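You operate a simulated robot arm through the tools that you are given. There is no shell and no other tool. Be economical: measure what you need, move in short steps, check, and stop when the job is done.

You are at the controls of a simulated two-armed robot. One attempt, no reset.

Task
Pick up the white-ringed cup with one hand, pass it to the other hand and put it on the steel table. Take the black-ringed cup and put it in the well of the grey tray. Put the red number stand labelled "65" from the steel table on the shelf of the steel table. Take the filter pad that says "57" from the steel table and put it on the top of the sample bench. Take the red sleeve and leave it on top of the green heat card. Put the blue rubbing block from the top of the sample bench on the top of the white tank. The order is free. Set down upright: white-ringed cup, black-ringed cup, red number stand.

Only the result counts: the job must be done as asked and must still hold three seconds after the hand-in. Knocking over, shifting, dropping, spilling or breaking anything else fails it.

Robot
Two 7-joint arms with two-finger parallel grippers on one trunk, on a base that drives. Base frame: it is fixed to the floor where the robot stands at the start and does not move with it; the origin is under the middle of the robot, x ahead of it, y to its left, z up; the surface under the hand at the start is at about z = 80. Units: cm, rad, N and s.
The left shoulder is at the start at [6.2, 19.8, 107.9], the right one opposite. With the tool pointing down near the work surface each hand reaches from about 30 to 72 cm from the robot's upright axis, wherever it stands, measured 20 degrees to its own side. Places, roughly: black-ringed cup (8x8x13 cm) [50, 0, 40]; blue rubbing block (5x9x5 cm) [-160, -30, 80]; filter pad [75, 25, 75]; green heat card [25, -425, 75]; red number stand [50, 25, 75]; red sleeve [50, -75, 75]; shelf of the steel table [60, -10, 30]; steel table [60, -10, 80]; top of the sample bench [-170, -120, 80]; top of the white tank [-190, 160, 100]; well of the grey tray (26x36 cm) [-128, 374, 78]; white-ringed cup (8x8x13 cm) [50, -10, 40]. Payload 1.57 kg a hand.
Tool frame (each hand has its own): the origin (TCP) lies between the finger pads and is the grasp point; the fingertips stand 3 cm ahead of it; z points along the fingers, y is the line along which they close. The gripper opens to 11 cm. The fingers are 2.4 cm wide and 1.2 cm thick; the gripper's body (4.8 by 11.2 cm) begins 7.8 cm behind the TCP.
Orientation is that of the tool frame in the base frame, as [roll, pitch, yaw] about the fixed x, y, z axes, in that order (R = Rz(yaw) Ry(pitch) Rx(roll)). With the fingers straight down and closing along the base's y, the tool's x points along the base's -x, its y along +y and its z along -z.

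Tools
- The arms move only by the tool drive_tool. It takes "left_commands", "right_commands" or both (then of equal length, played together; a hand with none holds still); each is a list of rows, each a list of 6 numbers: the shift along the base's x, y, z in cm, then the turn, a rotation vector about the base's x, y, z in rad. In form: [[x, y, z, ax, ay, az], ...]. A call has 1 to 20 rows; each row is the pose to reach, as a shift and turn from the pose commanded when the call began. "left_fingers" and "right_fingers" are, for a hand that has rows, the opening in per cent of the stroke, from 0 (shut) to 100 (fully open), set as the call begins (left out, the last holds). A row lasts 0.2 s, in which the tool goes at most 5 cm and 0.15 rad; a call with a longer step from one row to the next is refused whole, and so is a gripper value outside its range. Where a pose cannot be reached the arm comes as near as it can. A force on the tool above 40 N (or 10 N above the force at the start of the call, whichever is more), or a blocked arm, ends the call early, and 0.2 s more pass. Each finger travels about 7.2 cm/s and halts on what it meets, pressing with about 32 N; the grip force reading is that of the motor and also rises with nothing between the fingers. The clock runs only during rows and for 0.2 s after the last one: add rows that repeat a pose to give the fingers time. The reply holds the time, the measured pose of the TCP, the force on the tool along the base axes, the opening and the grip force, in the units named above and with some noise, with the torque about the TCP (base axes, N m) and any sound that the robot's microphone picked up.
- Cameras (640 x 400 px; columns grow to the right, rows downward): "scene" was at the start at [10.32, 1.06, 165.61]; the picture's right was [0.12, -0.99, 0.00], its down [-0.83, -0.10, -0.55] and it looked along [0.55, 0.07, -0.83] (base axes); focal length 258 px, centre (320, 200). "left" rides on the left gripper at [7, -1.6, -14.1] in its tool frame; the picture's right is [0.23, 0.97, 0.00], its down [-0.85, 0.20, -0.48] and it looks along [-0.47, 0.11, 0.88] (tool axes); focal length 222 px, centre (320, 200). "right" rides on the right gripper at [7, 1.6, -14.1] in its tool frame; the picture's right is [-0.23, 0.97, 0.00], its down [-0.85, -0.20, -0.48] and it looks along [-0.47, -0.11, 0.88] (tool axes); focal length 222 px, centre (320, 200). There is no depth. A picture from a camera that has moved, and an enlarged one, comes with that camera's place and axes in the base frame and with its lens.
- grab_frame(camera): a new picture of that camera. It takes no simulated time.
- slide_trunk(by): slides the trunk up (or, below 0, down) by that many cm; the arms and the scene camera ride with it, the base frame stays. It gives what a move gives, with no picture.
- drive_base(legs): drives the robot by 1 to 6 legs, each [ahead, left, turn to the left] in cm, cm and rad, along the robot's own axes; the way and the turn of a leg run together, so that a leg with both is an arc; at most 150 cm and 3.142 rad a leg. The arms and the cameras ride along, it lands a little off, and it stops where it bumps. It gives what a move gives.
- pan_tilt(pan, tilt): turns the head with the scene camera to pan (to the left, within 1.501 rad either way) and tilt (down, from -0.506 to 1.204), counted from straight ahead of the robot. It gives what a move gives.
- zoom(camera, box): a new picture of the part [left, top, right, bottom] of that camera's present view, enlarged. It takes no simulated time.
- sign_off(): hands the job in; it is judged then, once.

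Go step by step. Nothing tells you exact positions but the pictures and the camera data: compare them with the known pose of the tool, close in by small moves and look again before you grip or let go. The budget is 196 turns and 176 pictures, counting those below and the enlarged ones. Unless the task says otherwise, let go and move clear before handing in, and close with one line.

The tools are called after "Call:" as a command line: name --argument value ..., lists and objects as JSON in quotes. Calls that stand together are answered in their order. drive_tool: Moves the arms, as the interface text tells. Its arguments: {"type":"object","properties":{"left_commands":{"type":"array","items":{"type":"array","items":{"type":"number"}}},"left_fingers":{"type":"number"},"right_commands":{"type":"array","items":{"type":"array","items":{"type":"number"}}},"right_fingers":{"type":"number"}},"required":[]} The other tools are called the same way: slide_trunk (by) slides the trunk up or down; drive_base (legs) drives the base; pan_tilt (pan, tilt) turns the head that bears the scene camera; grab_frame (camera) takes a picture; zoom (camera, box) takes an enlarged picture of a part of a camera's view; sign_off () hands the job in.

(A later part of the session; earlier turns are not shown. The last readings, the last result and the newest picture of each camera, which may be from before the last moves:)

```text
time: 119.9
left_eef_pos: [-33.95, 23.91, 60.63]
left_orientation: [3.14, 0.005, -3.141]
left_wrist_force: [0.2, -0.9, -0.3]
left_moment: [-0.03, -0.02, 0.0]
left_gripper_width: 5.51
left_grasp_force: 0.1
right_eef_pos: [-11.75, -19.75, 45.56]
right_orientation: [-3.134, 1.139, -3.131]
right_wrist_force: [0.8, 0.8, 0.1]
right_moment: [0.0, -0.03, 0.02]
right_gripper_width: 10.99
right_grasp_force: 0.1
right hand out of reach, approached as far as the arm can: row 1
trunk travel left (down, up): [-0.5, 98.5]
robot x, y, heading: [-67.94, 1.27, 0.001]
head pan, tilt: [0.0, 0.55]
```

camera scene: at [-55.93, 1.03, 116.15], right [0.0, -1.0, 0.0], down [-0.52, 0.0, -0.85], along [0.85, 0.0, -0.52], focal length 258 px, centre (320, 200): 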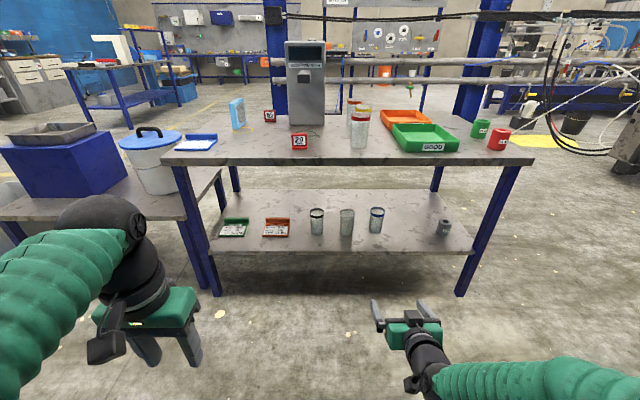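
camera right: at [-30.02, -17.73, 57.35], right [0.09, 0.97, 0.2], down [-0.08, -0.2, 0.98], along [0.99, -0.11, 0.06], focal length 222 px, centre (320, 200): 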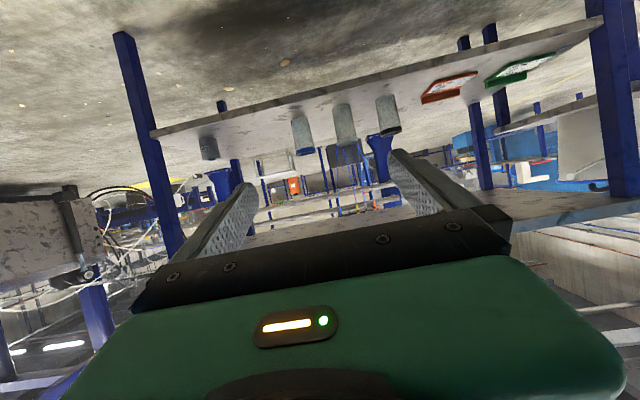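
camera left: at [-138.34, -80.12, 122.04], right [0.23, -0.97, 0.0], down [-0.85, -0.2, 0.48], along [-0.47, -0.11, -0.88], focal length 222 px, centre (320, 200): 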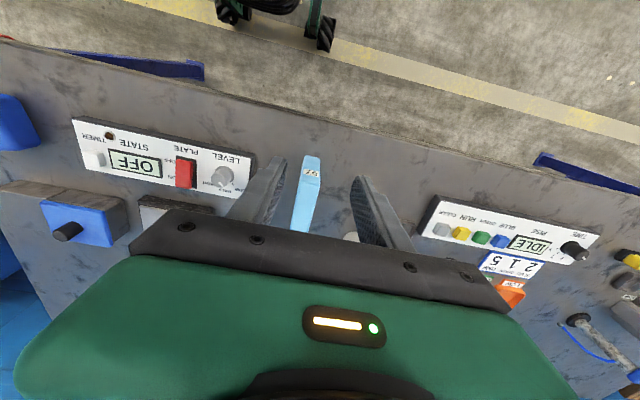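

The nearly horizontal pose hits the arm's limits; I'll use a steeper tilt (about 46°) instead.

Call:
drive_tool --right_commands '[[0, 0, 0, 0, 0.12, 0], [0, 0, 0, 0, 0.24, 0], [0, 0, 0, 0, 0.35, 0], [0, 0, 0, 0, 0.35, 0]]'

```text
time: 120.9
left_eef_pos: [-33.99, 24.07, 60.71]
left_orientation: [3.138, 0.005, -3.141]
left_wrist_force: [-0.6, -0.5, -0.1]
left_moment: [0.0, 0.0, -0.02]
left_gripper_width: 5.53
left_grasp_force: 0.0
right_eef_pos: [-11.74, -20.08, 45.62]
right_orientation: [-3.121, 0.821, -3.135]
right_wrist_force: [-0.6, -0.1, -0.2]
right_moment: [0.03, -0.02, 0.02]
right_gripper_width: 10.99
right_grasp_force: 0.2
right hand out of reach, approached as far as the arm can: row 3, 4
trunk travel left (down, up): [-0.5, 98.5]
robot x, y, heading: [-68.29, 0.95, -0.001]
head pan, tilt: [0.0, 0.55]
```

Call:
drive_tool --right_commands '[[1, 2, -2, 0, 0, 0], [2, 4, -4, 0, 0, 0], [3, 6, -6, 0, 0, 0]]'

Call:
grab_frame --camera "scene"

```text
time: 121.7
left_eef_pos: [-34.05, 23.91, 60.67]
left_orientation: [3.138, 0.006, -3.141]
left_wrist_force: [-0.5, -0.6, -0.6]
left_moment: [-0.01, 0.02, 0.0]
left_gripper_width: 5.49
left_grasp_force: 0.0
right_eef_pos: [-13.07, -15.67, 43.25]
right_orientation: [-3.138, 0.788, -3.136]
right_wrist_force: [-0.6, -0.2, -0.5]
right_moment: [0.03, 0.01, -0.01]
right_gripper_width: 11.01
right_grasp_force: 0.1
right hand out of reach, approached as far as the arm can: row 1, 2, 3
trunk travel left (down, up): [-0.5, 98.5]
robot x, y, heading: [-68.18, 0.83, -0.005]
head pan, tilt: [0.0, 0.55]
```

```text
116 pictures are left
camera scene: at [-55.94, 1.05, 102.14], right [0.0, -1.0, 0.0], down [-0.52, 0.0, -0.85], along [0.85, 0.0, -0.52], focal length 258 px, centre (320, 200)
```

scene: 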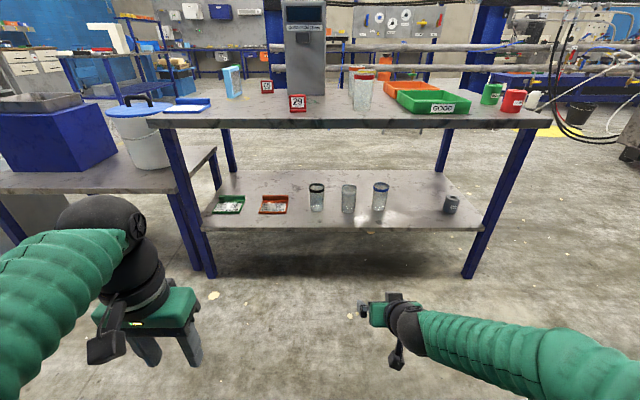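

The arm is folded with the elbow out; stretching it forward should let the wrist straighten. I'll extend the hand well ahead.

Call:
drive_tool --right_commands '[[4, -1, 1, 0, 0, 0], [8, -2, 1, 0, 0, 0], [12, -3, 1, 0, 0, 0], [16, -4, 1, 0, 0, 0], [20, -5, 1, 0, 0, 0], [20, -5, 1, 0, 0, 0]]'

Call:
grab_frame --camera "scene"

```text
time: 123.1
left_eef_pos: [-34.07, 23.99, 60.76]
left_orientation: [3.139, 0.006, -3.14]
left_wrist_force: [-0.4, -0.7, -0.7]
left_moment: [0.0, 0.01, 0.01]
left_gripper_width: 5.5
left_grasp_force: 0.0
right_eef_pos: [-7.37, -21.07, 49.67]
right_orientation: [-3.138, 0.789, -3.136]
right_wrist_force: [0.1, -0.4, -1.3]
right_moment: [0.01, -0.03, -0.01]
right_gripper_width: 11.03
right_grasp_force: 0.0
right hand out of reach, approached as far as the arm can: row 1, 2, 3, 4, 5, 6
trunk travel left (down, up): [-0.5, 98.5]
robot x, y, heading: [-68.37, 0.97, -0.002]
head pan, tilt: [0.0, 0.55]
```

```text
115 pictures are left
camera scene: at [-55.93, 1.02, 102.14], right [0.0, -1.0, 0.0], down [-0.52, 0.0, -0.85], along [0.85, 0.0, -0.52], focal length 258 px, centre (320, 200)
```

scene: 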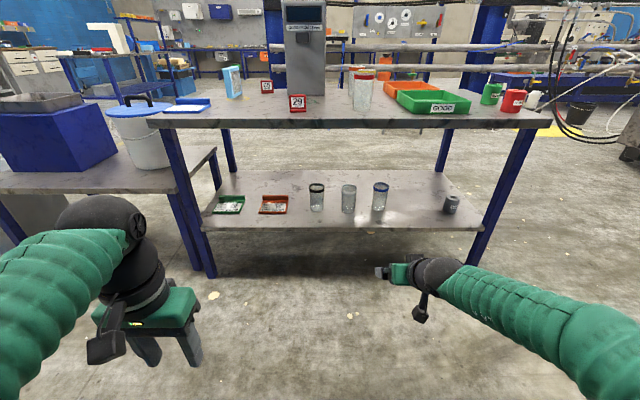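

Call:
drive_tool --right_commands '[[0, 0, 0, 0, 0, 0.13], [0, 0, 0, 0, 0, 0.26], [0, 0, 0, 0, 0, 0.39], [0, 0, 0, 0, 0, 0.52], [2, 2, -2, 0, 0, 0.52], [4, 4, -5, 0, 0, 0.52], [6, 6, -8, 0, 0, 0.52]]'

Call:
grab_frame --camera "scene"

```text
time: 124.7
left_eef_pos: [-34.0, 24.06, 60.75]
left_orientation: [3.138, 0.006, -3.141]
left_wrist_force: [0.1, -0.4, 0.2]
left_moment: [0.01, 0.0, 0.0]
left_gripper_width: 5.49
left_grasp_force: 0.0
right_eef_pos: [-13.09, -10.42, 45.1]
right_orientation: [-3.055, 0.804, -2.635]
right_wrist_force: [-0.6, -0.4, 0.3]
right_moment: [0.01, 0.01, -0.01]
right_gripper_width: 10.97
right_grasp_force: 0.1
right hand out of reach, approached as far as the arm can: row 1, 2, 3, 4, 5, 6, 7
trunk travel left (down, up): [-0.5, 98.5]
robot x, y, heading: [-68.03, 0.68, -0.006]
head pan, tilt: [0.0, 0.55]
```

```text
114 pictures are left
camera scene: at [-55.94, 1.04, 102.15], right [0.0, -1.0, 0.0], down [-0.52, 0.0, -0.85], along [0.85, 0.0, -0.52], focal length 258 px, centre (320, 200)
```

scene: 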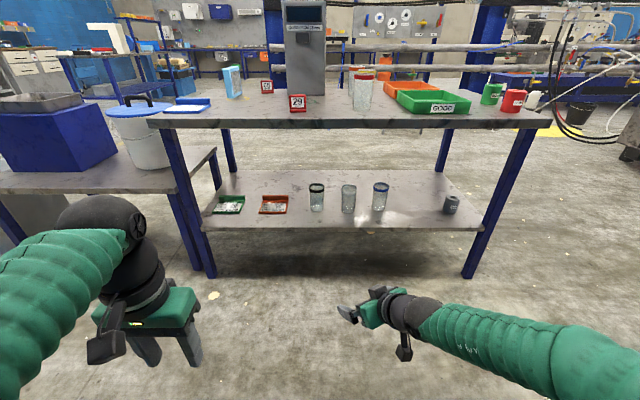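

I'll raise the shoulder well above the cup height, go back to fingers-down, extend low, then pitch up gradually.

Call:
slide_trunk --by 27

Call:
drive_tool --right_commands '[[0, -1, 0, -0.063, 0.114, 0], [0, -2, 0, -0.126, 0.227, 0], [0, -4, 0, -0.19, 0.341, 0], [0, -6, 0, -0.253, 0.455, 0], [0, -8, 0, -0.316, 0.568, 0], [0, -10, 0, -0.379, 0.682, 0]]'

Call:
drive_tool --right_commands '[[2, 0, -3, 0, 0, -0.12], [4, 0, -6, 0, 0, -0.24], [6, 0, -9, 0, 0, -0.36], [8, 0, -12, 0, 0, -0.48], [10, 0, -15, 0, 0, -0.5], [10, 0, -19, 0, 0, -0.5], [10, 0, -23, 0, 0, -0.5]]'

```text
time: 127.5
left_eef_pos: [-33.9, 23.89, 87.77]
left_orientation: [3.138, 0.006, 3.141]
left_wrist_force: [-0.1, 0.2, -0.4]
left_moment: [0.02, 0.0, 0.03]
left_gripper_width: 5.49
left_grasp_force: 0.1
right_eef_pos: [-12.88, -10.5, 72.07]
right_orientation: [-3.057, 0.803, -2.634]
right_wrist_force: [-0.6, -0.4, 0.0]
right_moment: [0.0, -0.03, 0.03]
right_gripper_width: 11.01
right_grasp_force: 0.1
trunk travel left (down, up): [-27.5, 71.5]
robot x, y, heading: [-68.27, 1.35, -0.003]
head pan, tilt: [0.0, 0.55]
```

```text
time: 128.9
left_eef_pos: [-34.0, 23.98, 87.67]
left_orientation: [3.14, 0.005, -3.141]
left_wrist_force: [0.3, -0.6, 0.8]
left_moment: [0.03, 0.03, 0.03]
left_gripper_width: 5.5
left_grasp_force: 0.0
right_eef_pos: [-24.63, -13.75, 71.83]
right_orientation: [-3.006, 0.054, -2.67]
right_wrist_force: [0.0, -0.2, 0.5]
right_moment: [-0.01, -0.02, -0.02]
right_gripper_width: 10.99
right_grasp_force: 0.0
right hand out of reach, approached as far as the arm can: row 1, 2, 3, 4, 5, 6
trunk travel left (down, up): [-27.5, 71.5]
robot x, y, heading: [-68.31, 1.08, 0.001]
head pan, tilt: [0.0, 0.55]
```

```text
time: 130.5
left_eef_pos: [-34.09, 23.97, 87.77]
left_orientation: [3.137, 0.007, -3.141]
left_wrist_force: [-0.7, 0.4, -0.2]
left_moment: [0.0, 0.01, -0.01]
left_gripper_width: 5.47
left_grasp_force: 0.1
right_eef_pos: [-28.48, -19.34, 63.64]
right_orientation: [-3.007, 0.057, 3.114]
right_wrist_force: [0.3, -0.9, -0.3]
right_moment: [-0.01, 0.01, -0.04]
right_gripper_width: 11.02
right_grasp_force: 0.2
right hand out of reach, approached as far as the arm can: row 1, 2, 3, 4, 5, 6, 7
trunk travel left (down, up): [-27.5, 71.5]
robot x, y, heading: [-67.78, 1.1, -0.003]
head pan, tilt: [0.0, 0.55]
```

Call:
pan_tilt --pan -0.5 --tilt 0.95

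Call:
grab_frame --camera "scene"

```text
time: 131.4
left_eef_pos: [-34.03, 24.02, 87.77]
left_orientation: [3.137, 0.005, -3.141]
left_wrist_force: [0.4, 0.3, -0.7]
left_moment: [-0.02, 0.01, -0.01]
left_gripper_width: 5.5
left_grasp_force: 0.0
right_eef_pos: [-28.6, -19.32, 63.69]
right_orientation: [-3.006, 0.058, 3.115]
right_wrist_force: [0.5, -0.5, -1.4]
right_moment: [-0.01, -0.02, 0.02]
right_gripper_width: 10.99
right_grasp_force: 0.1
trunk travel left (down, up): [-27.5, 71.5]
robot x, y, heading: [-67.89, 1.23, -0.004]
head pan, tilt: [-0.499, 0.949]
```

```text
113 pictures are left
camera scene: at [-58.51, -2.44, 125.86], right [-0.48, -0.88, 0.0], down [-0.71, 0.39, -0.58], along [0.51, -0.28, -0.81], focal length 258 px, centre (320, 200)
```

scene: 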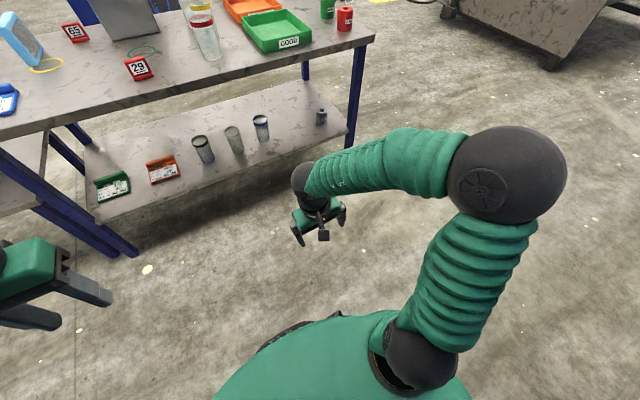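

Call:
drive_tool --right_commands '[[0, 2, 3, 0, 0, 0], [0, 4, 7, 0, 0, 0], [0, 6, 11, 0, 0, 0], [0, 8, 15, 0, 0, 0], [0, 10, 19, 0, 0, 0], [0, 11, 22, 0, 0, 0]]'

Call:
drive_tool --right_commands '[[4, 0, 0, 0, 0, 0], [8, 0, 0, 0, 0, 0], [12, 0, 0, 0, 0, 0], [16, 0, 0, 0, 0, 0]]'

Call:
grab_frame --camera "scene"

```text
time: 132.8
left_eef_pos: [-34.02, 24.05, 87.84]
left_orientation: [3.138, 0.005, -3.14]
left_wrist_force: [-0.5, -0.7, 0.1]
left_moment: [0.0, 0.01, 0.01]
left_gripper_width: 5.5
left_grasp_force: 0.1
right_eef_pos: [-28.25, -7.87, 86.04]
right_orientation: [-3.006, 0.054, 3.114]
right_wrist_force: [-0.7, 0.3, -0.4]
right_moment: [0.01, 0.03, -0.03]
right_gripper_width: 11.01
right_grasp_force: 0.0
trunk travel left (down, up): [-27.5, 71.5]
robot x, y, heading: [-68.5, 1.02, -0.004]
head pan, tilt: [-0.499, 0.949]
```

```text
time: 133.8
left_eef_pos: [-34.1, 23.99, 87.7]
left_orientation: [3.139, 0.005, 3.141]
left_wrist_force: [1.1, 0.1, 0.5]
left_moment: [0.0, -0.04, 0.0]
left_gripper_width: 5.48
left_grasp_force: 0.0
right_eef_pos: [-24.51, -12.71, 85.44]
right_orientation: [-3.008, 0.055, 3.113]
right_wrist_force: [-0.6, 0.3, -0.9]
right_moment: [0.01, -0.04, 0.02]
right_gripper_width: 10.98
right_grasp_force: 0.0
right hand out of reach, approached as far as the arm can: row 1, 2, 3, 4
trunk travel left (down, up): [-27.5, 71.5]
robot x, y, heading: [-67.98, 1.02, -0.001]
head pan, tilt: [-0.499, 0.949]
```

```text
112 pictures are left
camera scene: at [-58.51, -2.43, 125.86], right [-0.48, -0.88, 0.0], down [-0.71, 0.39, -0.58], along [0.51, -0.28, -0.81], focal length 258 px, centre (320, 200)
```

scene: 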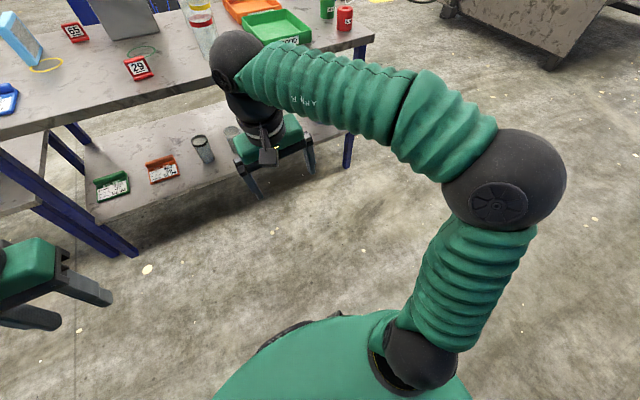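

Call:
drive_tool --right_commands '[[0, -4, 0, 0, 0, 0], [0, -8, 0, 0, 0, 0], [0, -12, 0, 0, 0, 0], [0, -16, 0, 0, 0, 0], [0, -20, 0, 0, 0, 0]]'

Call:
drive_tool --right_commands '[[4, 0, 0, 0, 0, 0], [8, 0, 0, 0, 0, 0], [12, 0, 0, 0, 0, 0], [16, 0, 0, 0, 0, 0]]'

Call:
grab_frame --camera "scene"

```text
time: 135.0
left_eef_pos: [-33.92, 23.98, 87.78]
left_orientation: [3.138, 0.005, 3.14]
left_wrist_force: [-0.1, 0.3, 0.1]
left_moment: [-0.02, 0.03, -0.03]
left_gripper_width: 5.48
left_grasp_force: 0.0
right_eef_pos: [-25.15, -29.91, 84.93]
right_orientation: [-3.002, 0.056, 3.108]
right_wrist_force: [0.7, 0.3, -0.6]
right_moment: [0.02, 0.02, -0.02]
right_gripper_width: 11.0
right_grasp_force: 0.1
right hand out of reach, approached as far as the arm can: row 5
trunk travel left (down, up): [-27.5, 71.5]
robot x, y, heading: [-67.83, 1.24, -0.002]
head pan, tilt: [-0.499, 0.949]
```

```text
time: 136.0
left_eef_pos: [-33.99, 23.95, 87.73]
left_orientation: [3.139, 0.003, -3.142]
left_wrist_force: [-0.5, 0.8, -0.8]
left_moment: [0.03, -0.02, 0.02]
left_gripper_width: 5.51
left_grasp_force: 0.1
right_eef_pos: [-20.14, -27.52, 84.09]
right_orientation: [-3.002, 0.058, 3.109]
right_wrist_force: [-0.2, 0.6, -0.3]
right_moment: [0.02, -0.01, -0.03]
right_gripper_width: 11.02
right_grasp_force: 0.0
right hand out of reach, approached as far as the arm can: row 1, 2, 3, 4
trunk travel left (down, up): [-27.5, 71.5]
robot x, y, heading: [-67.81, 1.02, -0.003]
head pan, tilt: [-0.499, 0.949]
```

```text
111 pictures are left
camera scene: at [-58.51, -2.47, 125.86], right [-0.48, -0.88, 0.0], down [-0.71, 0.39, -0.58], along [0.51, -0.28, -0.81], focal length 258 px, centre (320, 200)
```

scene: 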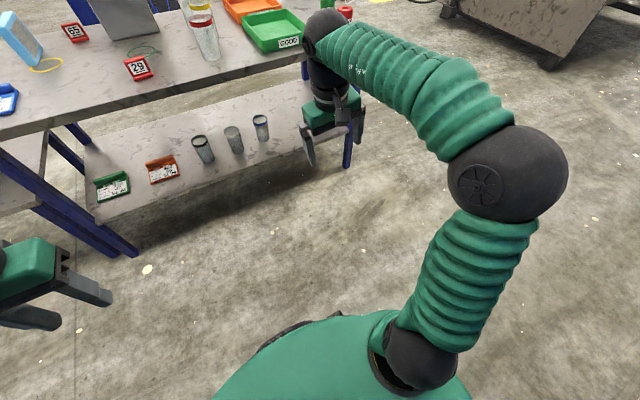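

Call:
drive_tool --right_commands '[[-2, 0, 1, 0.065, 0.03, 0], [-4, 0, 2, 0.135, 0.057, 0], [-8, 1, 3, 0.135, 0.057, 0], [-12, 2, 4, 0.135, 0.057, 0], [-16, 3, 4, 0.135, 0.057, 0]]'

Call:
grab_frame --camera "scene"

Call:
drive_tool --right_commands '[[4, 0, 0, 0, 0, 0], [8, 0, 0, 0, 0, 0], [12, 0, 0, 0, 0, 0], [16, 0, 0, 0, 0, 0], [20, 0, 0, 0, 0, 0], [24, 0, 0, 0, 0, 0]]'

Call:
grab_frame --camera "scene"

```text
time: 137.2
left_eef_pos: [-33.92, 23.97, 87.96]
left_orientation: [3.137, 0.005, -3.141]
left_wrist_force: [0.8, -0.2, 0.1]
left_moment: [0.0, 0.0, 0.0]
left_gripper_width: 5.48
left_grasp_force: 0.0
right_eef_pos: [-32.27, -25.29, 88.03]
right_orientation: [-3.124, -0.013, 3.107]
right_wrist_force: [-0.6, 0.4, -0.3]
right_moment: [-0.02, -0.03, -0.02]
right_gripper_width: 10.99
right_grasp_force: 0.1
right hand out of reach, approached as far as the arm can: row 1, 2, 4, 5
trunk travel left (down, up): [-27.5, 71.5]
robot x, y, heading: [-68.26, 1.18, -0.005]
head pan, tilt: [-0.499, 0.949]
```

```text
110 pictures are left
camera scene: at [-58.54, -2.46, 125.86], right [-0.48, -0.88, 0.0], down [-0.71, 0.39, -0.58], along [0.51, -0.28, -0.81], focal length 258 px, centre (320, 200)
```

scene: 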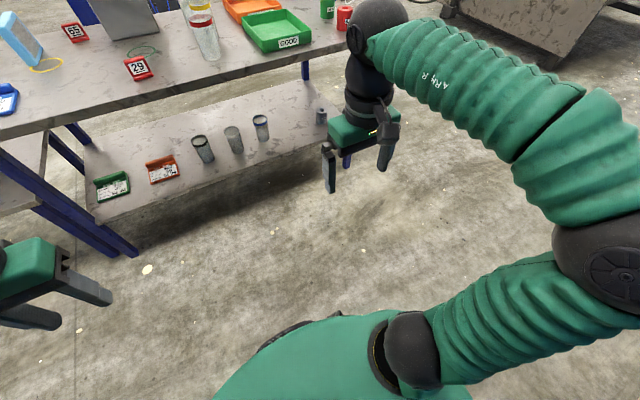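

```text
time: 138.6
left_eef_pos: [-34.06, 23.84, 87.79]
left_orientation: [3.136, 0.006, -3.141]
left_wrist_force: [-0.2, -0.7, 0.2]
left_moment: [0.0, 0.0, 0.04]
left_gripper_width: 5.49
left_grasp_force: 0.1
right_eef_pos: [-22.36, -24.12, 87.77]
right_orientation: [-3.131, 0.0, 3.108]
right_wrist_force: [0.4, 0.2, -0.1]
right_moment: [0.0, -0.02, 0.02]
right_gripper_width: 11.01
right_grasp_force: 0.0
right hand out of reach, approached as far as the arm can: row 3, 4, 5, 6
trunk travel left (down, up): [-27.5, 71.5]
robot x, y, heading: [-68.05, 0.73, -0.003]
head pan, tilt: [-0.499, 0.949]
```

```text
109 pictures are left
camera scene: at [-58.5, -2.47, 125.85], right [-0.48, -0.88, 0.0], down [-0.71, 0.39, -0.58], along [0.51, -0.28, -0.81], focal length 258 px, centre (320, 200)
```

scene: 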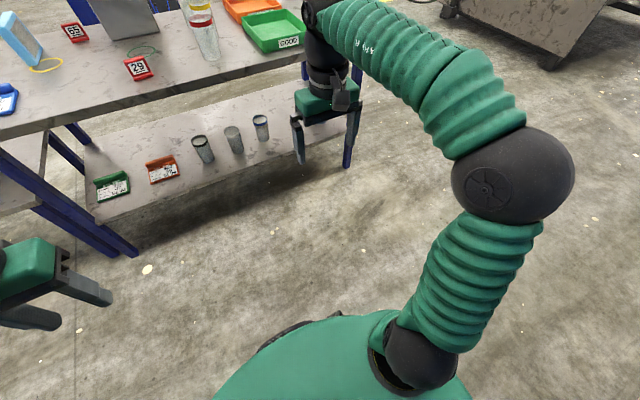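

Call:
drive_tool --right_commands '[[-6, 0, -2, 0, 0, 0], [-8, 0, -6, 0, 0, 0], [-8, 0, -11, 0, 0, 0], [-8, 0, -16, 0, 0, 0], [-8, 0, -21, 0, 0, 0], [-8, 0, -26, 0, 0, 0], [-8, 0, -31, 0, 0, 0], [-8, 0, -36, 0, 0, 0]]'

Call:
grab_frame --camera "scene"

Call:
drive_tool --right_commands '[[4, 0, 0, 0, 0, 0], [8, 0, 0, 0, 0, 0], [12, 0, 0, 0, 0, 0], [16, 0, 0, 0, 0, 0], [20, 0, 0, 0, 0, 0], [24, 0, 0, 0, 0, 0]]'

Call:
grab_frame --camera "scene"

```text
refused: row 1 steps farther than a row can; nothing moved
```

```text
108 pictures are left
camera scene: at [-58.5, -2.47, 125.85], right [-0.48, -0.88, 0.0], down [-0.71, 0.39, -0.58], along [0.51, -0.28, -0.81], focal length 258 px, centre (320, 200)
```

scene: 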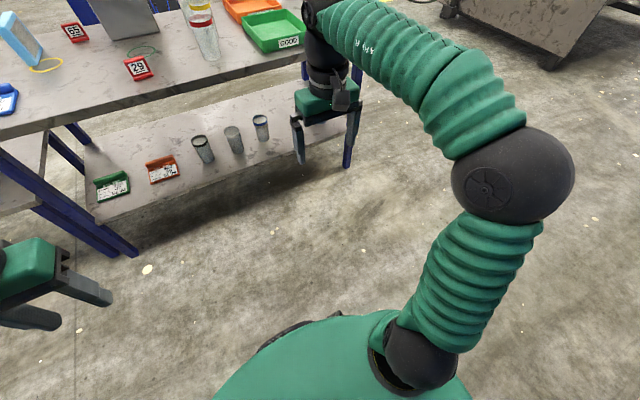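

```text
time: 140.0
left_eef_pos: [-34.06, 23.94, 87.91]
left_orientation: [3.137, 0.004, -3.141]
left_wrist_force: [0.5, 0.4, -0.1]
left_moment: [0.01, -0.01, 0.0]
left_gripper_width: 5.5
left_grasp_force: 0.0
right_eef_pos: [-22.29, -24.03, 87.61]
right_orientation: [-3.132, -0.002, 3.108]
right_wrist_force: [0.0, 0.1, -0.8]
right_moment: [0.02, -0.04, -0.03]
right_gripper_width: 10.99
right_grasp_force: 0.1
right hand out of reach, approached as far as the arm can: row 1, 2, 3, 4, 5, 6
trunk travel left (down, up): [-27.5, 71.5]
robot x, y, heading: [-67.85, 1.25, -0.005]
head pan, tilt: [-0.499, 0.949]
```

```text
107 pictures are left
camera scene: at [-58.5, -2.47, 125.85], right [-0.48, -0.88, 0.0], down [-0.71, 0.39, -0.58], along [0.51, -0.28, -0.81], focal length 258 px, centre (320, 200)
```

scene: 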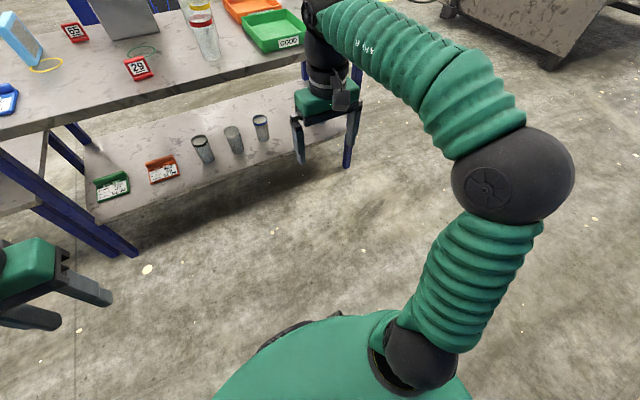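

Call:
drive_tool --right_commands '[[-4, 0, -2, 0, 0, 0], [-8, 0, -5, 0, 0, 0], [-8, 0, -10, 0, 0, 0], [-8, 0, -15, 0, 0, 0], [-8, 0, -20, 0, 0, 0], [-8, 0, -25, 0, 0, 0], [-8, 0, -30, 0, 0, 0], [-8, 0, -35, 0, 0, 0]]'

Call:
drive_tool --right_commands '[[4, 0, 0, 0, 0, 0], [8, 0, 0, 0, 0, 0], [12, 0, 0, 0, 0, 0], [16, 0, 0, 0, 0, 0], [20, 0, 0, 0, 0, 0], [24, 0, 0, 0, 0, 0]]'

Call:
grab_frame --camera "scene"

```text
time: 141.8
left_eef_pos: [-33.9, 24.09, 87.79]
left_orientation: [3.139, 0.005, -3.141]
left_wrist_force: [-0.1, 0.0, -0.4]
left_moment: [0.0, 0.03, 0.01]
left_gripper_width: 5.52
left_grasp_force: 0.1
right_eef_pos: [-32.83, -23.75, 58.41]
right_orientation: [-3.139, -0.004, 3.111]
right_wrist_force: [0.5, 0.2, -0.2]
right_moment: [0.0, 0.0, 0.02]
right_gripper_width: 10.97
right_grasp_force: 0.0
right hand out of reach, approached as far as the arm can: row 7, 8
trunk travel left (down, up): [-27.5, 71.5]
robot x, y, heading: [-68.03, 1.07, -0.002]
head pan, tilt: [-0.499, 0.949]
```

```text
time: 143.2
left_eef_pos: [-34.07, 23.8, 87.6]
left_orientation: [3.139, 0.003, -3.141]
left_wrist_force: [0.2, 0.6, -0.7]
left_moment: [-0.03, -0.02, -0.03]
left_gripper_width: 5.52
left_grasp_force: 0.2
right_eef_pos: [-26.1, -24.68, 66.18]
right_orientation: [-3.141, -0.006, 3.109]
right_wrist_force: [0.2, 0.4, 0.4]
right_moment: [0.0, 0.0, 0.01]
right_gripper_width: 11.02
right_grasp_force: 0.1
right hand out of reach, approached as far as the arm can: row 1, 2, 3, 4, 5, 6
trunk travel left (down, up): [-27.5, 71.5]
robot x, y, heading: [-68.0, 0.7, -0.004]
head pan, tilt: [-0.499, 0.949]
```

```text
106 pictures are left
camera scene: at [-58.51, -2.47, 125.86], right [-0.48, -0.88, 0.0], down [-0.71, 0.39, -0.58], along [0.51, -0.28, -0.81], focal length 258 px, centre (320, 200)
```

scene: 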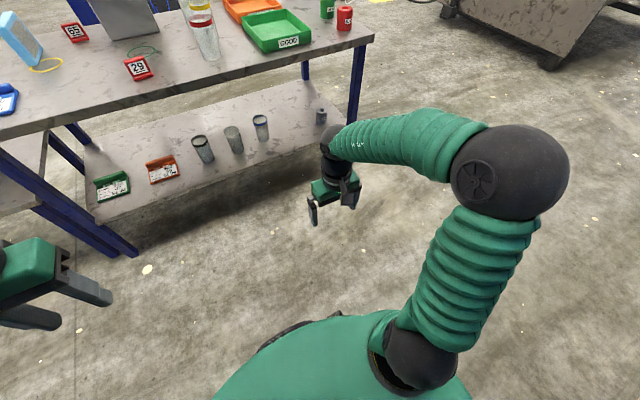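

Call:
drive_tool --right_commands '[[-2, 4, 1, 0, 0, 0.01], [-4, 8, 2, 0, 0, 0.02], [-5, 12, 3, 0, 0, 0.03], [-5, 16, 3, 0, 0, 0.035], [-5, 17, 3, 0, 0, 0.035]]'

Call:
drive_tool --right_commands '[[0, 0, -4, 0, 0, 0], [0, 0, -8, 0, 0, 0], [0, 0, -12, 0, 0, 0], [4, 0, -12, 0, 0, 0], [8, 0, -12, 0, 0, 0], [12, 0, -12, 0, 0, 0], [16, 0, -12, 0, 0, 0], [20, 0, -12, 0, 0, 0]]'

Call:
grab_frame --camera "scene"

```text
time: 144.4
left_eef_pos: [-34.1, 24.0, 87.75]
left_orientation: [3.138, 0.006, -3.141]
left_wrist_force: [-0.8, -0.2, -0.2]
left_moment: [0.03, 0.02, 0.0]
left_gripper_width: 5.51
left_grasp_force: 0.1
right_eef_pos: [-30.99, -7.26, 69.48]
right_orientation: [-3.138, -0.006, 3.14]
right_wrist_force: [0.3, 0.0, 0.4]
right_moment: [-0.03, 0.01, 0.0]
right_gripper_width: 10.97
right_grasp_force: 0.2
trunk travel left (down, up): [-27.5, 71.5]
robot x, y, heading: [-68.34, 0.86, -0.003]
head pan, tilt: [-0.499, 0.949]
```

```text
time: 146.2
left_eef_pos: [-34.02, 23.98, 87.86]
left_orientation: [3.137, 0.006, -3.141]
left_wrist_force: [-0.1, -0.3, 0.5]
left_moment: [-0.01, -0.02, 0.01]
left_gripper_width: 5.5
left_grasp_force: 0.2
right_eef_pos: [-28.38, -13.64, 67.18]
right_orientation: [-3.14, -0.003, -3.136]
right_wrist_force: [-0.3, -0.6, 0.0]
right_moment: [-0.01, -0.01, -0.04]
right_gripper_width: 10.98
right_grasp_force: 0.1
right hand out of reach, approached as far as the arm can: row 1, 2, 3, 4, 5, 6, 7, 8
trunk travel left (down, up): [-27.5, 71.5]
robot x, y, heading: [-68.38, 0.43, 0.005]
head pan, tilt: [-0.499, 0.949]
```

```text
105 pictures are left
camera scene: at [-58.51, -2.43, 125.86], right [-0.48, -0.88, 0.0], down [-0.71, 0.39, -0.58], along [0.51, -0.28, -0.81], focal length 258 px, centre (320, 200)
```

scene: 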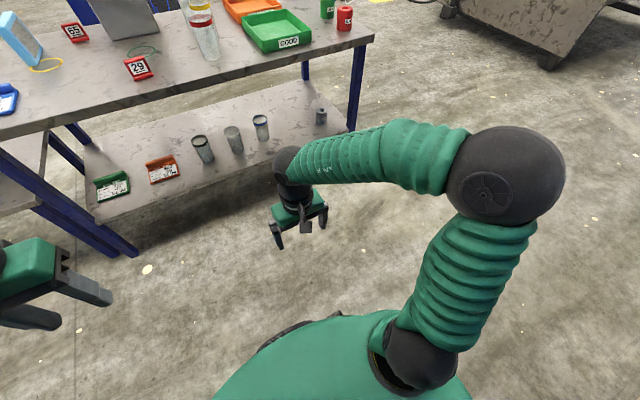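

Call:
drive_tool --right_commands '[[-1, -4, 0, 0, 0, -0.1], [-2, -8, -2, 0, 0, -0.2], [-2, -12, -4, 0, 0, -0.3], [-2, -16, -6, 0, 0, -0.4], [-2, -20, -8, 0, 0, -0.5], [-2, -24, -10, 0, 0, -0.6], [-2, -28, -12, 0, 0, -0.7], [-2, -32, -15, 0, 0, -0.8], [-2, -36, -18, 0, 0, -0.9], [-2, -40, -21, 0, 0, -0.9]]'

Call:
grab_frame --camera "scene"

```text
time: 148.4
left_eef_pos: [-33.99, 24.01, 87.85]
left_orientation: [3.137, 0.009, 3.14]
left_wrist_force: [-0.3, 0.3, 0.2]
left_moment: [-0.01, -0.02, -0.02]
left_gripper_width: 5.49
left_grasp_force: 0.1
right_eef_pos: [-36.53, -42.14, 61.56]
right_orientation: [-3.126, 0.01, 2.311]
right_wrist_force: [-0.1, -0.2, -0.9]
right_moment: [0.02, 0.0, 0.0]
right_gripper_width: 10.99
right_grasp_force: 0.0
right hand out of reach, approached as far as the arm can: row 5, 6, 7, 8, 9, 10
trunk travel left (down, up): [-27.5, 71.5]
robot x, y, heading: [-68.18, 0.27, -0.003]
head pan, tilt: [-0.499, 0.949]
```

```text
104 pictures are left
camera scene: at [-58.58, -2.49, 125.86], right [-0.48, -0.88, 0.0], down [-0.71, 0.39, -0.58], along [0.51, -0.28, -0.81], focal length 258 px, centre (320, 200)
```

scene: 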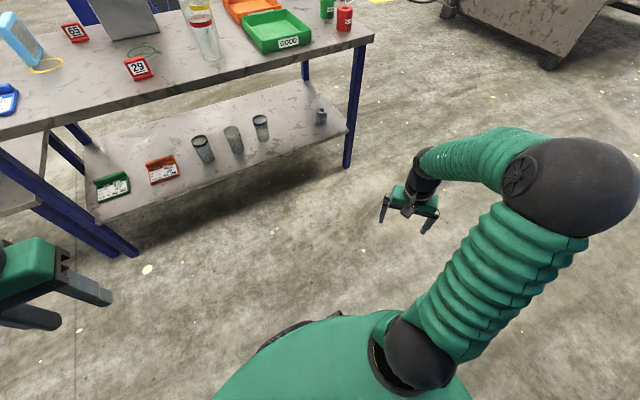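

Call:
drive_tool --right_commands '[[0, -4, 1, 0, 0, -0.05], [0, -8, 2, 0, 0, -0.1], [0, -12, 3, 0, 0, -0.15], [0, -16, 3, 0, 0, -0.2], [0, -20, 3, 0, 0, -0.25], [0, -24, 3, 0, 0, -0.3], [0, -28, 3, 0, 0, -0.35], [0, -32, 3, 0, 0, -0.4]]'

Call:
grab_frame --camera "scene"

```text
time: 150.2
left_eef_pos: [-33.95, 24.01, 87.71]
left_orientation: [3.14, 0.006, 3.141]
left_wrist_force: [-0.1, -0.3, -0.9]
left_moment: [-0.01, 0.01, 0.01]
left_gripper_width: 5.5
left_grasp_force: 0.0
right_eef_pos: [-41.14, -56.61, 74.6]
right_orientation: [-3.059, 0.06, 2.083]
right_wrist_force: [0.2, 0.7, 0.8]
right_moment: [0.0, 0.02, 0.01]
right_gripper_width: 10.98
right_grasp_force: 0.1
right hand out of reach, approached as far as the arm can: row 1, 2, 3, 4, 5, 6, 7, 8
trunk travel left (down, up): [-27.5, 71.5]
robot x, y, heading: [-68.24, 0.82, -0.006]
head pan, tilt: [-0.499, 0.949]
```

```text
103 pictures are left
camera scene: at [-58.49, -2.57, 125.85], right [-0.48, -0.88, 0.0], down [-0.71, 0.39, -0.58], along [0.51, -0.28, -0.81], focal length 258 px, centre (320, 200)
```

scene: 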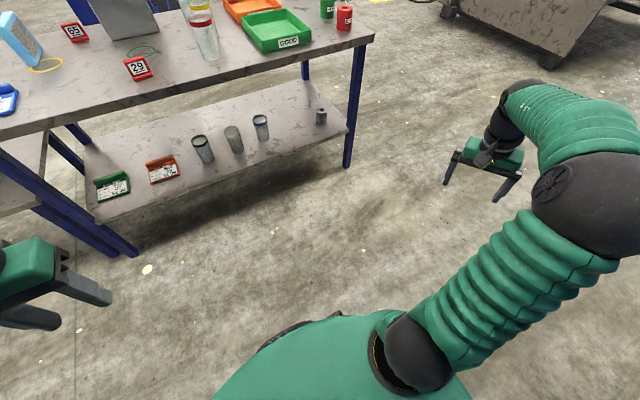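

Call:
drive_tool --right_commands '[[3, 0, 3, 0, 0, 0.05], [6, -1, 6, 0, 0, 0.1], [9, -2, 9, 0, 0, 0.15], [12, -3, 12, 0, 0, 0.2], [15, -4, 14, 0, 0, 0.25], [18, -4, 16, 0, 0, 0.3], [21, -4, 18, 0, 0, 0.35], [24, -4, 18, 0, 0, 0.4], [28, -4, 18, 0, 0, 0.4]]'

Call:
grab_frame --camera "scene"

```text
time: 152.2
left_eef_pos: [-34.05, 23.88, 87.83]
left_orientation: [3.138, 0.006, -3.141]
left_wrist_force: [-0.4, 0.2, -0.1]
left_moment: [-0.01, -0.04, -0.02]
left_gripper_width: 5.51
left_grasp_force: 0.1
right_eef_pos: [-29.31, -47.67, 88.42]
right_orientation: [-3.058, 0.063, 2.48]
right_wrist_force: [-0.3, 0.1, 0.5]
right_moment: [-0.02, 0.0, -0.02]
right_gripper_width: 11.02
right_grasp_force: 0.1
right hand out of reach, approached as far as the arm can: row 1, 2, 3, 4, 5, 6, 7, 8, 9
trunk travel left (down, up): [-27.5, 71.5]
robot x, y, heading: [-68.14, 0.72, 0.003]
head pan, tilt: [-0.499, 0.949]
```

```text
102 pictures are left
camera scene: at [-58.54, -2.55, 125.86], right [-0.48, -0.88, 0.0], down [-0.71, 0.39, -0.58], along [0.51, -0.28, -0.81], focal length 258 px, centre (320, 200)
```

scene: 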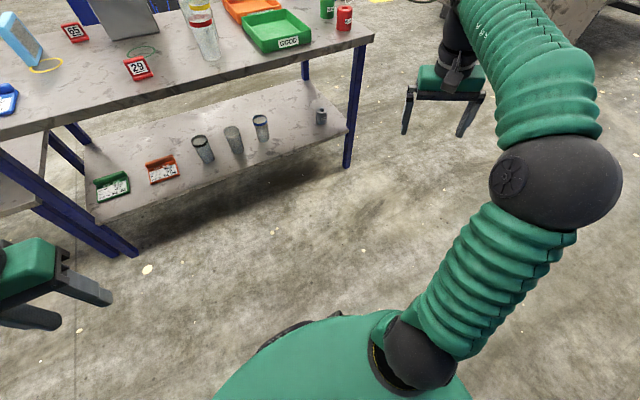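

Call:
drive_tool --right_commands '[[0, 0, 4, 0, 0, 0], [0, 0, 8, 0, 0, 0], [0, 0, 12, 0, 0, 0], [0, 0, 16, 0, 0, 0], [3, -2, 18, 0, 0, 0], [6, -4, 18, 0, 0, 0], [9, -6, 18, 0, 0, 0], [12, -8, 18, 0, 0, 0]]'

Call:
drive_tool --right_commands '[[2, -1, -4, 0, 0, 0], [4, -2, -8, 0, 0, 0], [6, -3, -12, 0, 0, 0], [8, -4, -16, 0, 0, 0], [8, -4, -20, 0, 0, 0], [8, -4, -25, 0, 0, 0], [8, -4, -30, 0, 0, 0]]'

Call:
grab_frame --camera "scene"

```text
time: 154.0
left_eef_pos: [-33.88, 23.86, 87.86]
left_orientation: [3.137, 0.005, 3.141]
left_wrist_force: [0.8, -0.4, 0.8]
left_moment: [0.01, -0.03, 0.03]
left_gripper_width: 5.52
left_grasp_force: 0.1
right_eef_pos: [-30.68, -44.28, 97.92]
right_orientation: [-3.06, 0.065, 2.482]
right_wrist_force: [0.3, -0.1, -0.2]
right_moment: [0.03, -0.01, -0.01]
right_gripper_width: 11.02
right_grasp_force: 0.0
right hand out of reach, approached as far as the arm can: row 1, 2, 3, 4, 5, 6, 7, 8
trunk travel left (down, up): [-27.5, 71.5]
robot x, y, heading: [-68.31, 1.06, -0.002]
head pan, tilt: [-0.499, 0.949]
```

```text
time: 155.6
left_eef_pos: [-33.99, 23.95, 87.8]
left_orientation: [3.138, 0.006, 3.142]
left_wrist_force: [0.1, -0.6, 0.3]
left_moment: [0.02, -0.01, -0.03]
left_gripper_width: 5.49
left_grasp_force: 0.1
right_eef_pos: [-28.6, -44.49, 71.36]
right_orientation: [-3.059, 0.063, 2.482]
right_wrist_force: [-0.5, 0.8, 0.1]
right_moment: [0.03, 0.02, 0.02]
right_gripper_width: 10.99
right_grasp_force: 0.0
right hand out of reach, approached as far as the arm can: row 2, 3, 4, 5, 6, 7
trunk travel left (down, up): [-27.5, 71.5]
robot x, y, heading: [-68.5, 0.7, -0.002]
head pan, tilt: [-0.499, 0.949]
```

```text
101 pictures are left
camera scene: at [-58.52, -2.53, 125.86], right [-0.48, -0.88, 0.0], down [-0.71, 0.39, -0.58], along [0.51, -0.28, -0.81], focal length 258 px, centre (320, 200)
```

scene: 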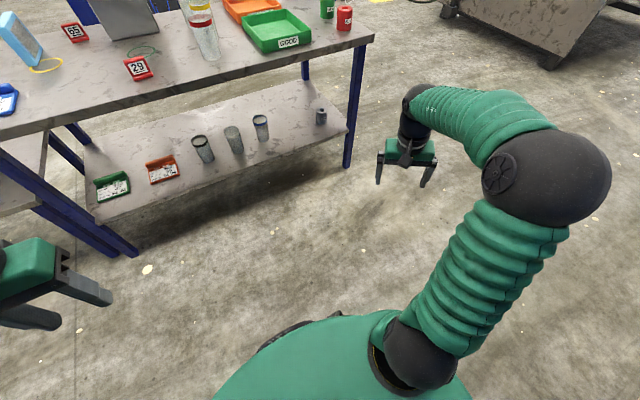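

Call:
drive_tool --right_commands '[[-4, -2, 0, 0, 0, 0], [-8, -4, 0, 0, 0, 0], [-12, -6, -1, 0, 0, 0], [-15, -9, -3, 0, 0, 0], [-17, -12, -6, 0, 0, 0], [-18, -13, -10, 0, 0, 0], [-18, -13, -14, 0, 0, 0], [-18, -13, -18, 0, 0, 0], [-18, -13, -22, 0, 0, 0], [-18, -13, -26, 0, 0, 0]]'

Call:
grab_frame --camera "scene"

```text
time: 157.8
left_eef_pos: [-34.03, 23.89, 87.88]
left_orientation: [3.139, 0.005, 3.141]
left_wrist_force: [-0.4, -0.3, -0.7]
left_moment: [0.03, -0.02, 0.04]
left_gripper_width: 5.5
left_grasp_force: 0.0
right_eef_pos: [-46.46, -47.04, 58.41]
right_orientation: [-3.056, 0.063, 2.48]
right_wrist_force: [0.2, 0.0, -0.4]
right_moment: [0.03, 0.01, 0.01]
right_gripper_width: 11.0
right_grasp_force: 0.1
right hand out of reach, approached as far as the arm can: row 3, 4, 5, 6, 7, 8, 9, 10
trunk travel left (down, up): [-27.5, 71.5]
robot x, y, heading: [-67.83, 1.09, -0.003]
head pan, tilt: [-0.499, 0.949]
```

```text
100 pictures are left
camera scene: at [-58.58, -2.55, 125.86], right [-0.48, -0.88, 0.0], down [-0.71, 0.39, -0.58], along [0.51, -0.28, -0.81], focal length 258 px, centre (320, 200)
```

scene: 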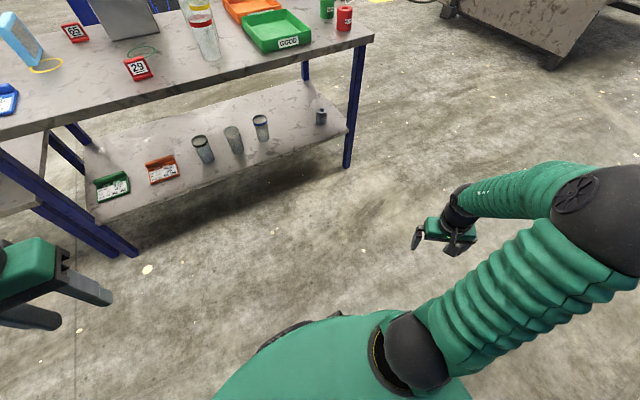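

I believe the wrist is pinned because the forearm runs sideways while the fingers point down. I'll turn the fingers to point along the forearm, which should free it.

Call:
drive_tool --right_commands '[[2, 2, 2, 0.1, -0.085, 0], [4, 4, 4, 0.2, -0.17, 0], [5, 6, 6, 0.3, -0.255, 0], [5, 8, 8, 0.4, -0.34, 0], [5, 10, 10, 0.5, -0.425, 0], [5, 12, 12, 0.6, -0.51, 0]]'

Call:
drive_tool --right_commands '[[4, 0, 0, 0, 0, 0], [8, 0, 0, 0, 0, 0], [12, 0, 0, 0, 0, 0], [16, 0, 0, 0, 0, 0], [20, 0, 0, 0, 0, 0], [24, 0, 0, 0, 0, 0]]'

Call:
grab_frame --camera "scene"

```text
time: 159.2
left_eef_pos: [-34.01, 24.07, 87.72]
left_orientation: [3.138, 0.006, -3.141]
left_wrist_force: [-0.9, 0.9, -0.1]
left_moment: [0.01, -0.01, -0.01]
left_gripper_width: 5.47
left_grasp_force: 0.1
right_eef_pos: [-41.9, -37.95, 63.69]
right_orientation: [3.001, 0.193, 2.411]
right_wrist_force: [0.1, 0.0, 0.1]
right_moment: [-0.03, 0.01, 0.01]
right_gripper_width: 10.99
right_grasp_force: 0.1
right hand out of reach, approached as far as the arm can: row 1, 2, 3, 4, 5, 6
trunk travel left (down, up): [-27.5, 71.5]
robot x, y, heading: [-67.52, 1.3, -0.001]
head pan, tilt: [-0.499, 0.949]
```

```text
time: 160.6
left_eef_pos: [-34.01, 24.01, 87.79]
left_orientation: [3.139, 0.006, 3.14]
left_wrist_force: [-0.1, 0.2, 0.4]
left_moment: [0.0, -0.03, 0.0]
left_gripper_width: 5.48
left_grasp_force: 0.0
right_eef_pos: [-23.88, -34.86, 66.01]
right_orientation: [3.007, 0.201, 2.409]
right_wrist_force: [0.4, -0.2, -0.2]
right_moment: [-0.02, -0.02, 0.02]
right_gripper_width: 11.0
right_grasp_force: 0.1
right hand out of reach, approached as far as the arm can: row 4, 5, 6
trunk travel left (down, up): [-27.5, 71.5]
robot x, y, heading: [-67.91, 0.69, 0.0]
head pan, tilt: [-0.499, 0.949]
```

```text
99 pictures are left
camera scene: at [-58.53, -2.5, 125.86], right [-0.48, -0.88, 0.0], down [-0.71, 0.39, -0.58], along [0.51, -0.28, -0.81], focal length 258 px, centre (320, 200)
```

scene: 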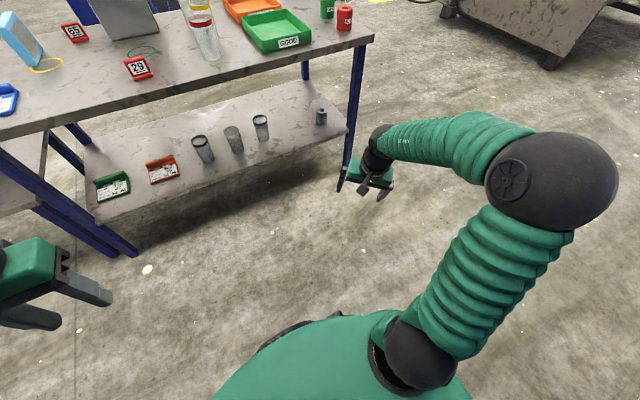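

Call:
drive_tool --right_commands '[[0, 0, 0, 0.1, -0.085, 0], [0, 0, 0, 0.2, -0.17, 0], [0, 0, 0, 0.3, -0.255, 0]]'

Call:
drive_tool --right_commands '[[0, 0, 0, 0, 0, 0.14], [0, 0, 0, 0, 0, 0.28], [0, 0, 0, 0, 0, 0.42]]'

Call:
drive_tool --right_commands '[[4, 0, 0, 0, 0, 0], [8, 0, 0, 0, 0, 0], [8, 0, -4, 0, 0, 0]]'

```text
time: 161.4
left_eef_pos: [-33.99, 23.84, 87.7]
left_orientation: [3.136, 0.006, 3.141]
left_wrist_force: [-0.1, 0.4, -0.1]
left_moment: [0.02, -0.01, 0.0]
left_gripper_width: 5.5
left_grasp_force: 0.1
right_eef_pos: [-25.54, -36.46, 65.0]
right_orientation: [2.945, 0.242, 2.366]
right_wrist_force: [0.1, 0.1, 0.8]
right_moment: [-0.03, 0.02, 0.01]
right_gripper_width: 11.03
right_grasp_force: 0.0
right hand out of reach, approached as far as the arm can: row 1, 2, 3
trunk travel left (down, up): [-27.5, 71.5]
robot x, y, heading: [-68.01, 0.84, -0.001]
head pan, tilt: [-0.499, 0.949]
```

```text
time: 162.2
left_eef_pos: [-33.99, 23.96, 87.71]
left_orientation: [3.138, 0.005, 3.14]
left_wrist_force: [0.0, -0.6, 0.5]
left_moment: [0.01, 0.02, -0.01]
left_gripper_width: 5.5
left_grasp_force: 0.1
right_eef_pos: [-27.82, -34.31, 66.15]
right_orientation: [3.016, 0.26, 2.756]
right_wrist_force: [-0.4, 0.1, -0.3]
right_moment: [-0.03, 0.03, -0.02]
right_gripper_width: 10.98
right_grasp_force: 0.0
right hand out of reach, approached as far as the arm can: row 1, 2, 3
trunk travel left (down, up): [-27.5, 71.5]
robot x, y, heading: [-68.22, 1.15, -0.002]
head pan, tilt: [-0.499, 0.949]
```

```text
time: 163.0
left_eef_pos: [-33.99, 23.99, 87.8]
left_orientation: [3.137, 0.005, 3.141]
left_wrist_force: [-0.1, 0.0, -0.1]
left_moment: [0.02, 0.0, 0.03]
left_gripper_width: 5.5
left_grasp_force: 0.1
right_eef_pos: [-24.79, -33.3, 66.07]
right_orientation: [3.023, 0.267, 2.754]
right_wrist_force: [0.6, 0.2, 0.1]
right_moment: [-0.04, 0.01, 0.02]
right_gripper_width: 11.0
right_grasp_force: 0.1
right hand out of reach, approached as far as the arm can: row 1, 2, 3
trunk travel left (down, up): [-27.5, 71.5]
robot x, y, heading: [-68.1, 0.93, -0.002]
head pan, tilt: [-0.499, 0.949]
```

Call:
drive_tool --right_commands '[[0, 0, 0, -0.1, 0.085, 0], [0, 0, 0, -0.2, 0.17, 0], [0, 0, 0, -0.3, 0.255, 0], [0, 0, 0, -0.4, 0.34, 0], [0, 0, 0, -0.5, 0.425, 0]]'

Call:
drive_tool --right_commands '[[0, 0, -4, 0, 0, 0], [0, 0, -8, 0, 0, 0], [0, 0, -12, 0, 0, 0], [0, 0, -16, 0, 0, 0]]'

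Call:
drive_tool --right_commands '[[4, 0, 0, 0, 0, 0], [8, 0, 0, 0, 0, 0], [12, 0, 0, 0, 0, 0]]'

Call:
grab_frame --camera "scene"

```text
time: 164.2
left_eef_pos: [-34.01, 23.97, 87.71]
left_orientation: [3.137, 0.005, -3.141]
left_wrist_force: [0.0, -0.2, -0.2]
left_moment: [-0.01, 0.01, -0.04]
left_gripper_width: 5.5
left_grasp_force: 0.0
right_eef_pos: [-29.14, -33.89, 69.11]
right_orientation: [-2.647, 0.025, 2.844]
right_wrist_force: [-0.4, 0.3, -0.2]
right_moment: [-0.05, 0.01, -0.02]
right_gripper_width: 10.98
right_grasp_force: 0.0
right hand out of reach, approached as far as the arm can: row 3, 4, 5
trunk travel left (down, up): [-27.5, 71.5]
robot x, y, heading: [-68.4, 1.08, -0.004]
head pan, tilt: [-0.499, 0.949]
```

```text
time: 165.2
left_eef_pos: [-33.96, 24.06, 87.86]
left_orientation: [3.138, 0.005, 3.141]
left_wrist_force: [0.5, 0.3, -0.2]
left_moment: [0.02, 0.0, -0.02]
left_gripper_width: 5.5
left_grasp_force: 0.2
right_eef_pos: [-35.35, -34.93, 61.66]
right_orientation: [-2.65, 0.025, 2.844]
right_wrist_force: [0.8, -1.1, -0.5]
right_moment: [0.0, 0.01, -0.01]
right_gripper_width: 11.02
right_grasp_force: 0.0
right hand out of reach, approached as far as the arm can: row 1, 2, 3, 4
trunk travel left (down, up): [-27.5, 71.5]
robot x, y, heading: [-68.03, 0.95, -0.005]
head pan, tilt: [-0.499, 0.949]
```

```text
time: 166.0
left_eef_pos: [-33.99, 23.94, 87.77]
left_orientation: [3.137, 0.005, -3.141]
left_wrist_force: [0.2, 0.7, -0.6]
left_moment: [0.01, -0.02, 0.02]
left_gripper_width: 5.51
left_grasp_force: 0.0
right_eef_pos: [-30.62, -34.95, 66.71]
right_orientation: [-2.648, 0.023, 2.844]
right_wrist_force: [0.7, -0.9, 0.0]
right_moment: [0.02, -0.01, -0.01]
right_gripper_width: 11.01
right_grasp_force: 0.1
right hand out of reach, approached as far as the arm can: row 1, 2, 3
trunk travel left (down, up): [-27.5, 71.5]
robot x, y, heading: [-68.41, 0.8, -0.002]
head pan, tilt: [-0.499, 0.949]
```

```text
98 pictures are left
camera scene: at [-58.51, -2.47, 125.85], right [-0.48, -0.88, 0.0], down [-0.71, 0.39, -0.58], along [0.51, -0.28, -0.81], focal length 258 px, centre (320, 200)
```

scene: 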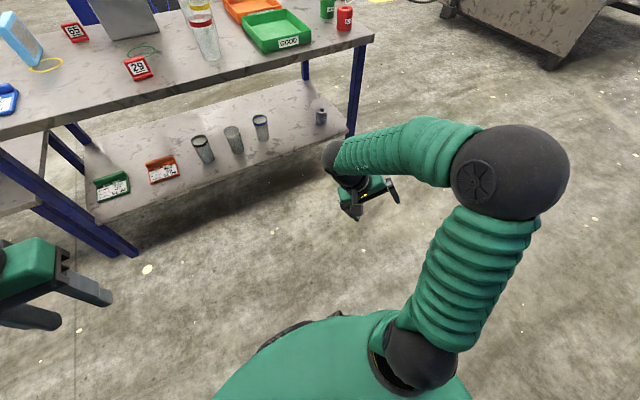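

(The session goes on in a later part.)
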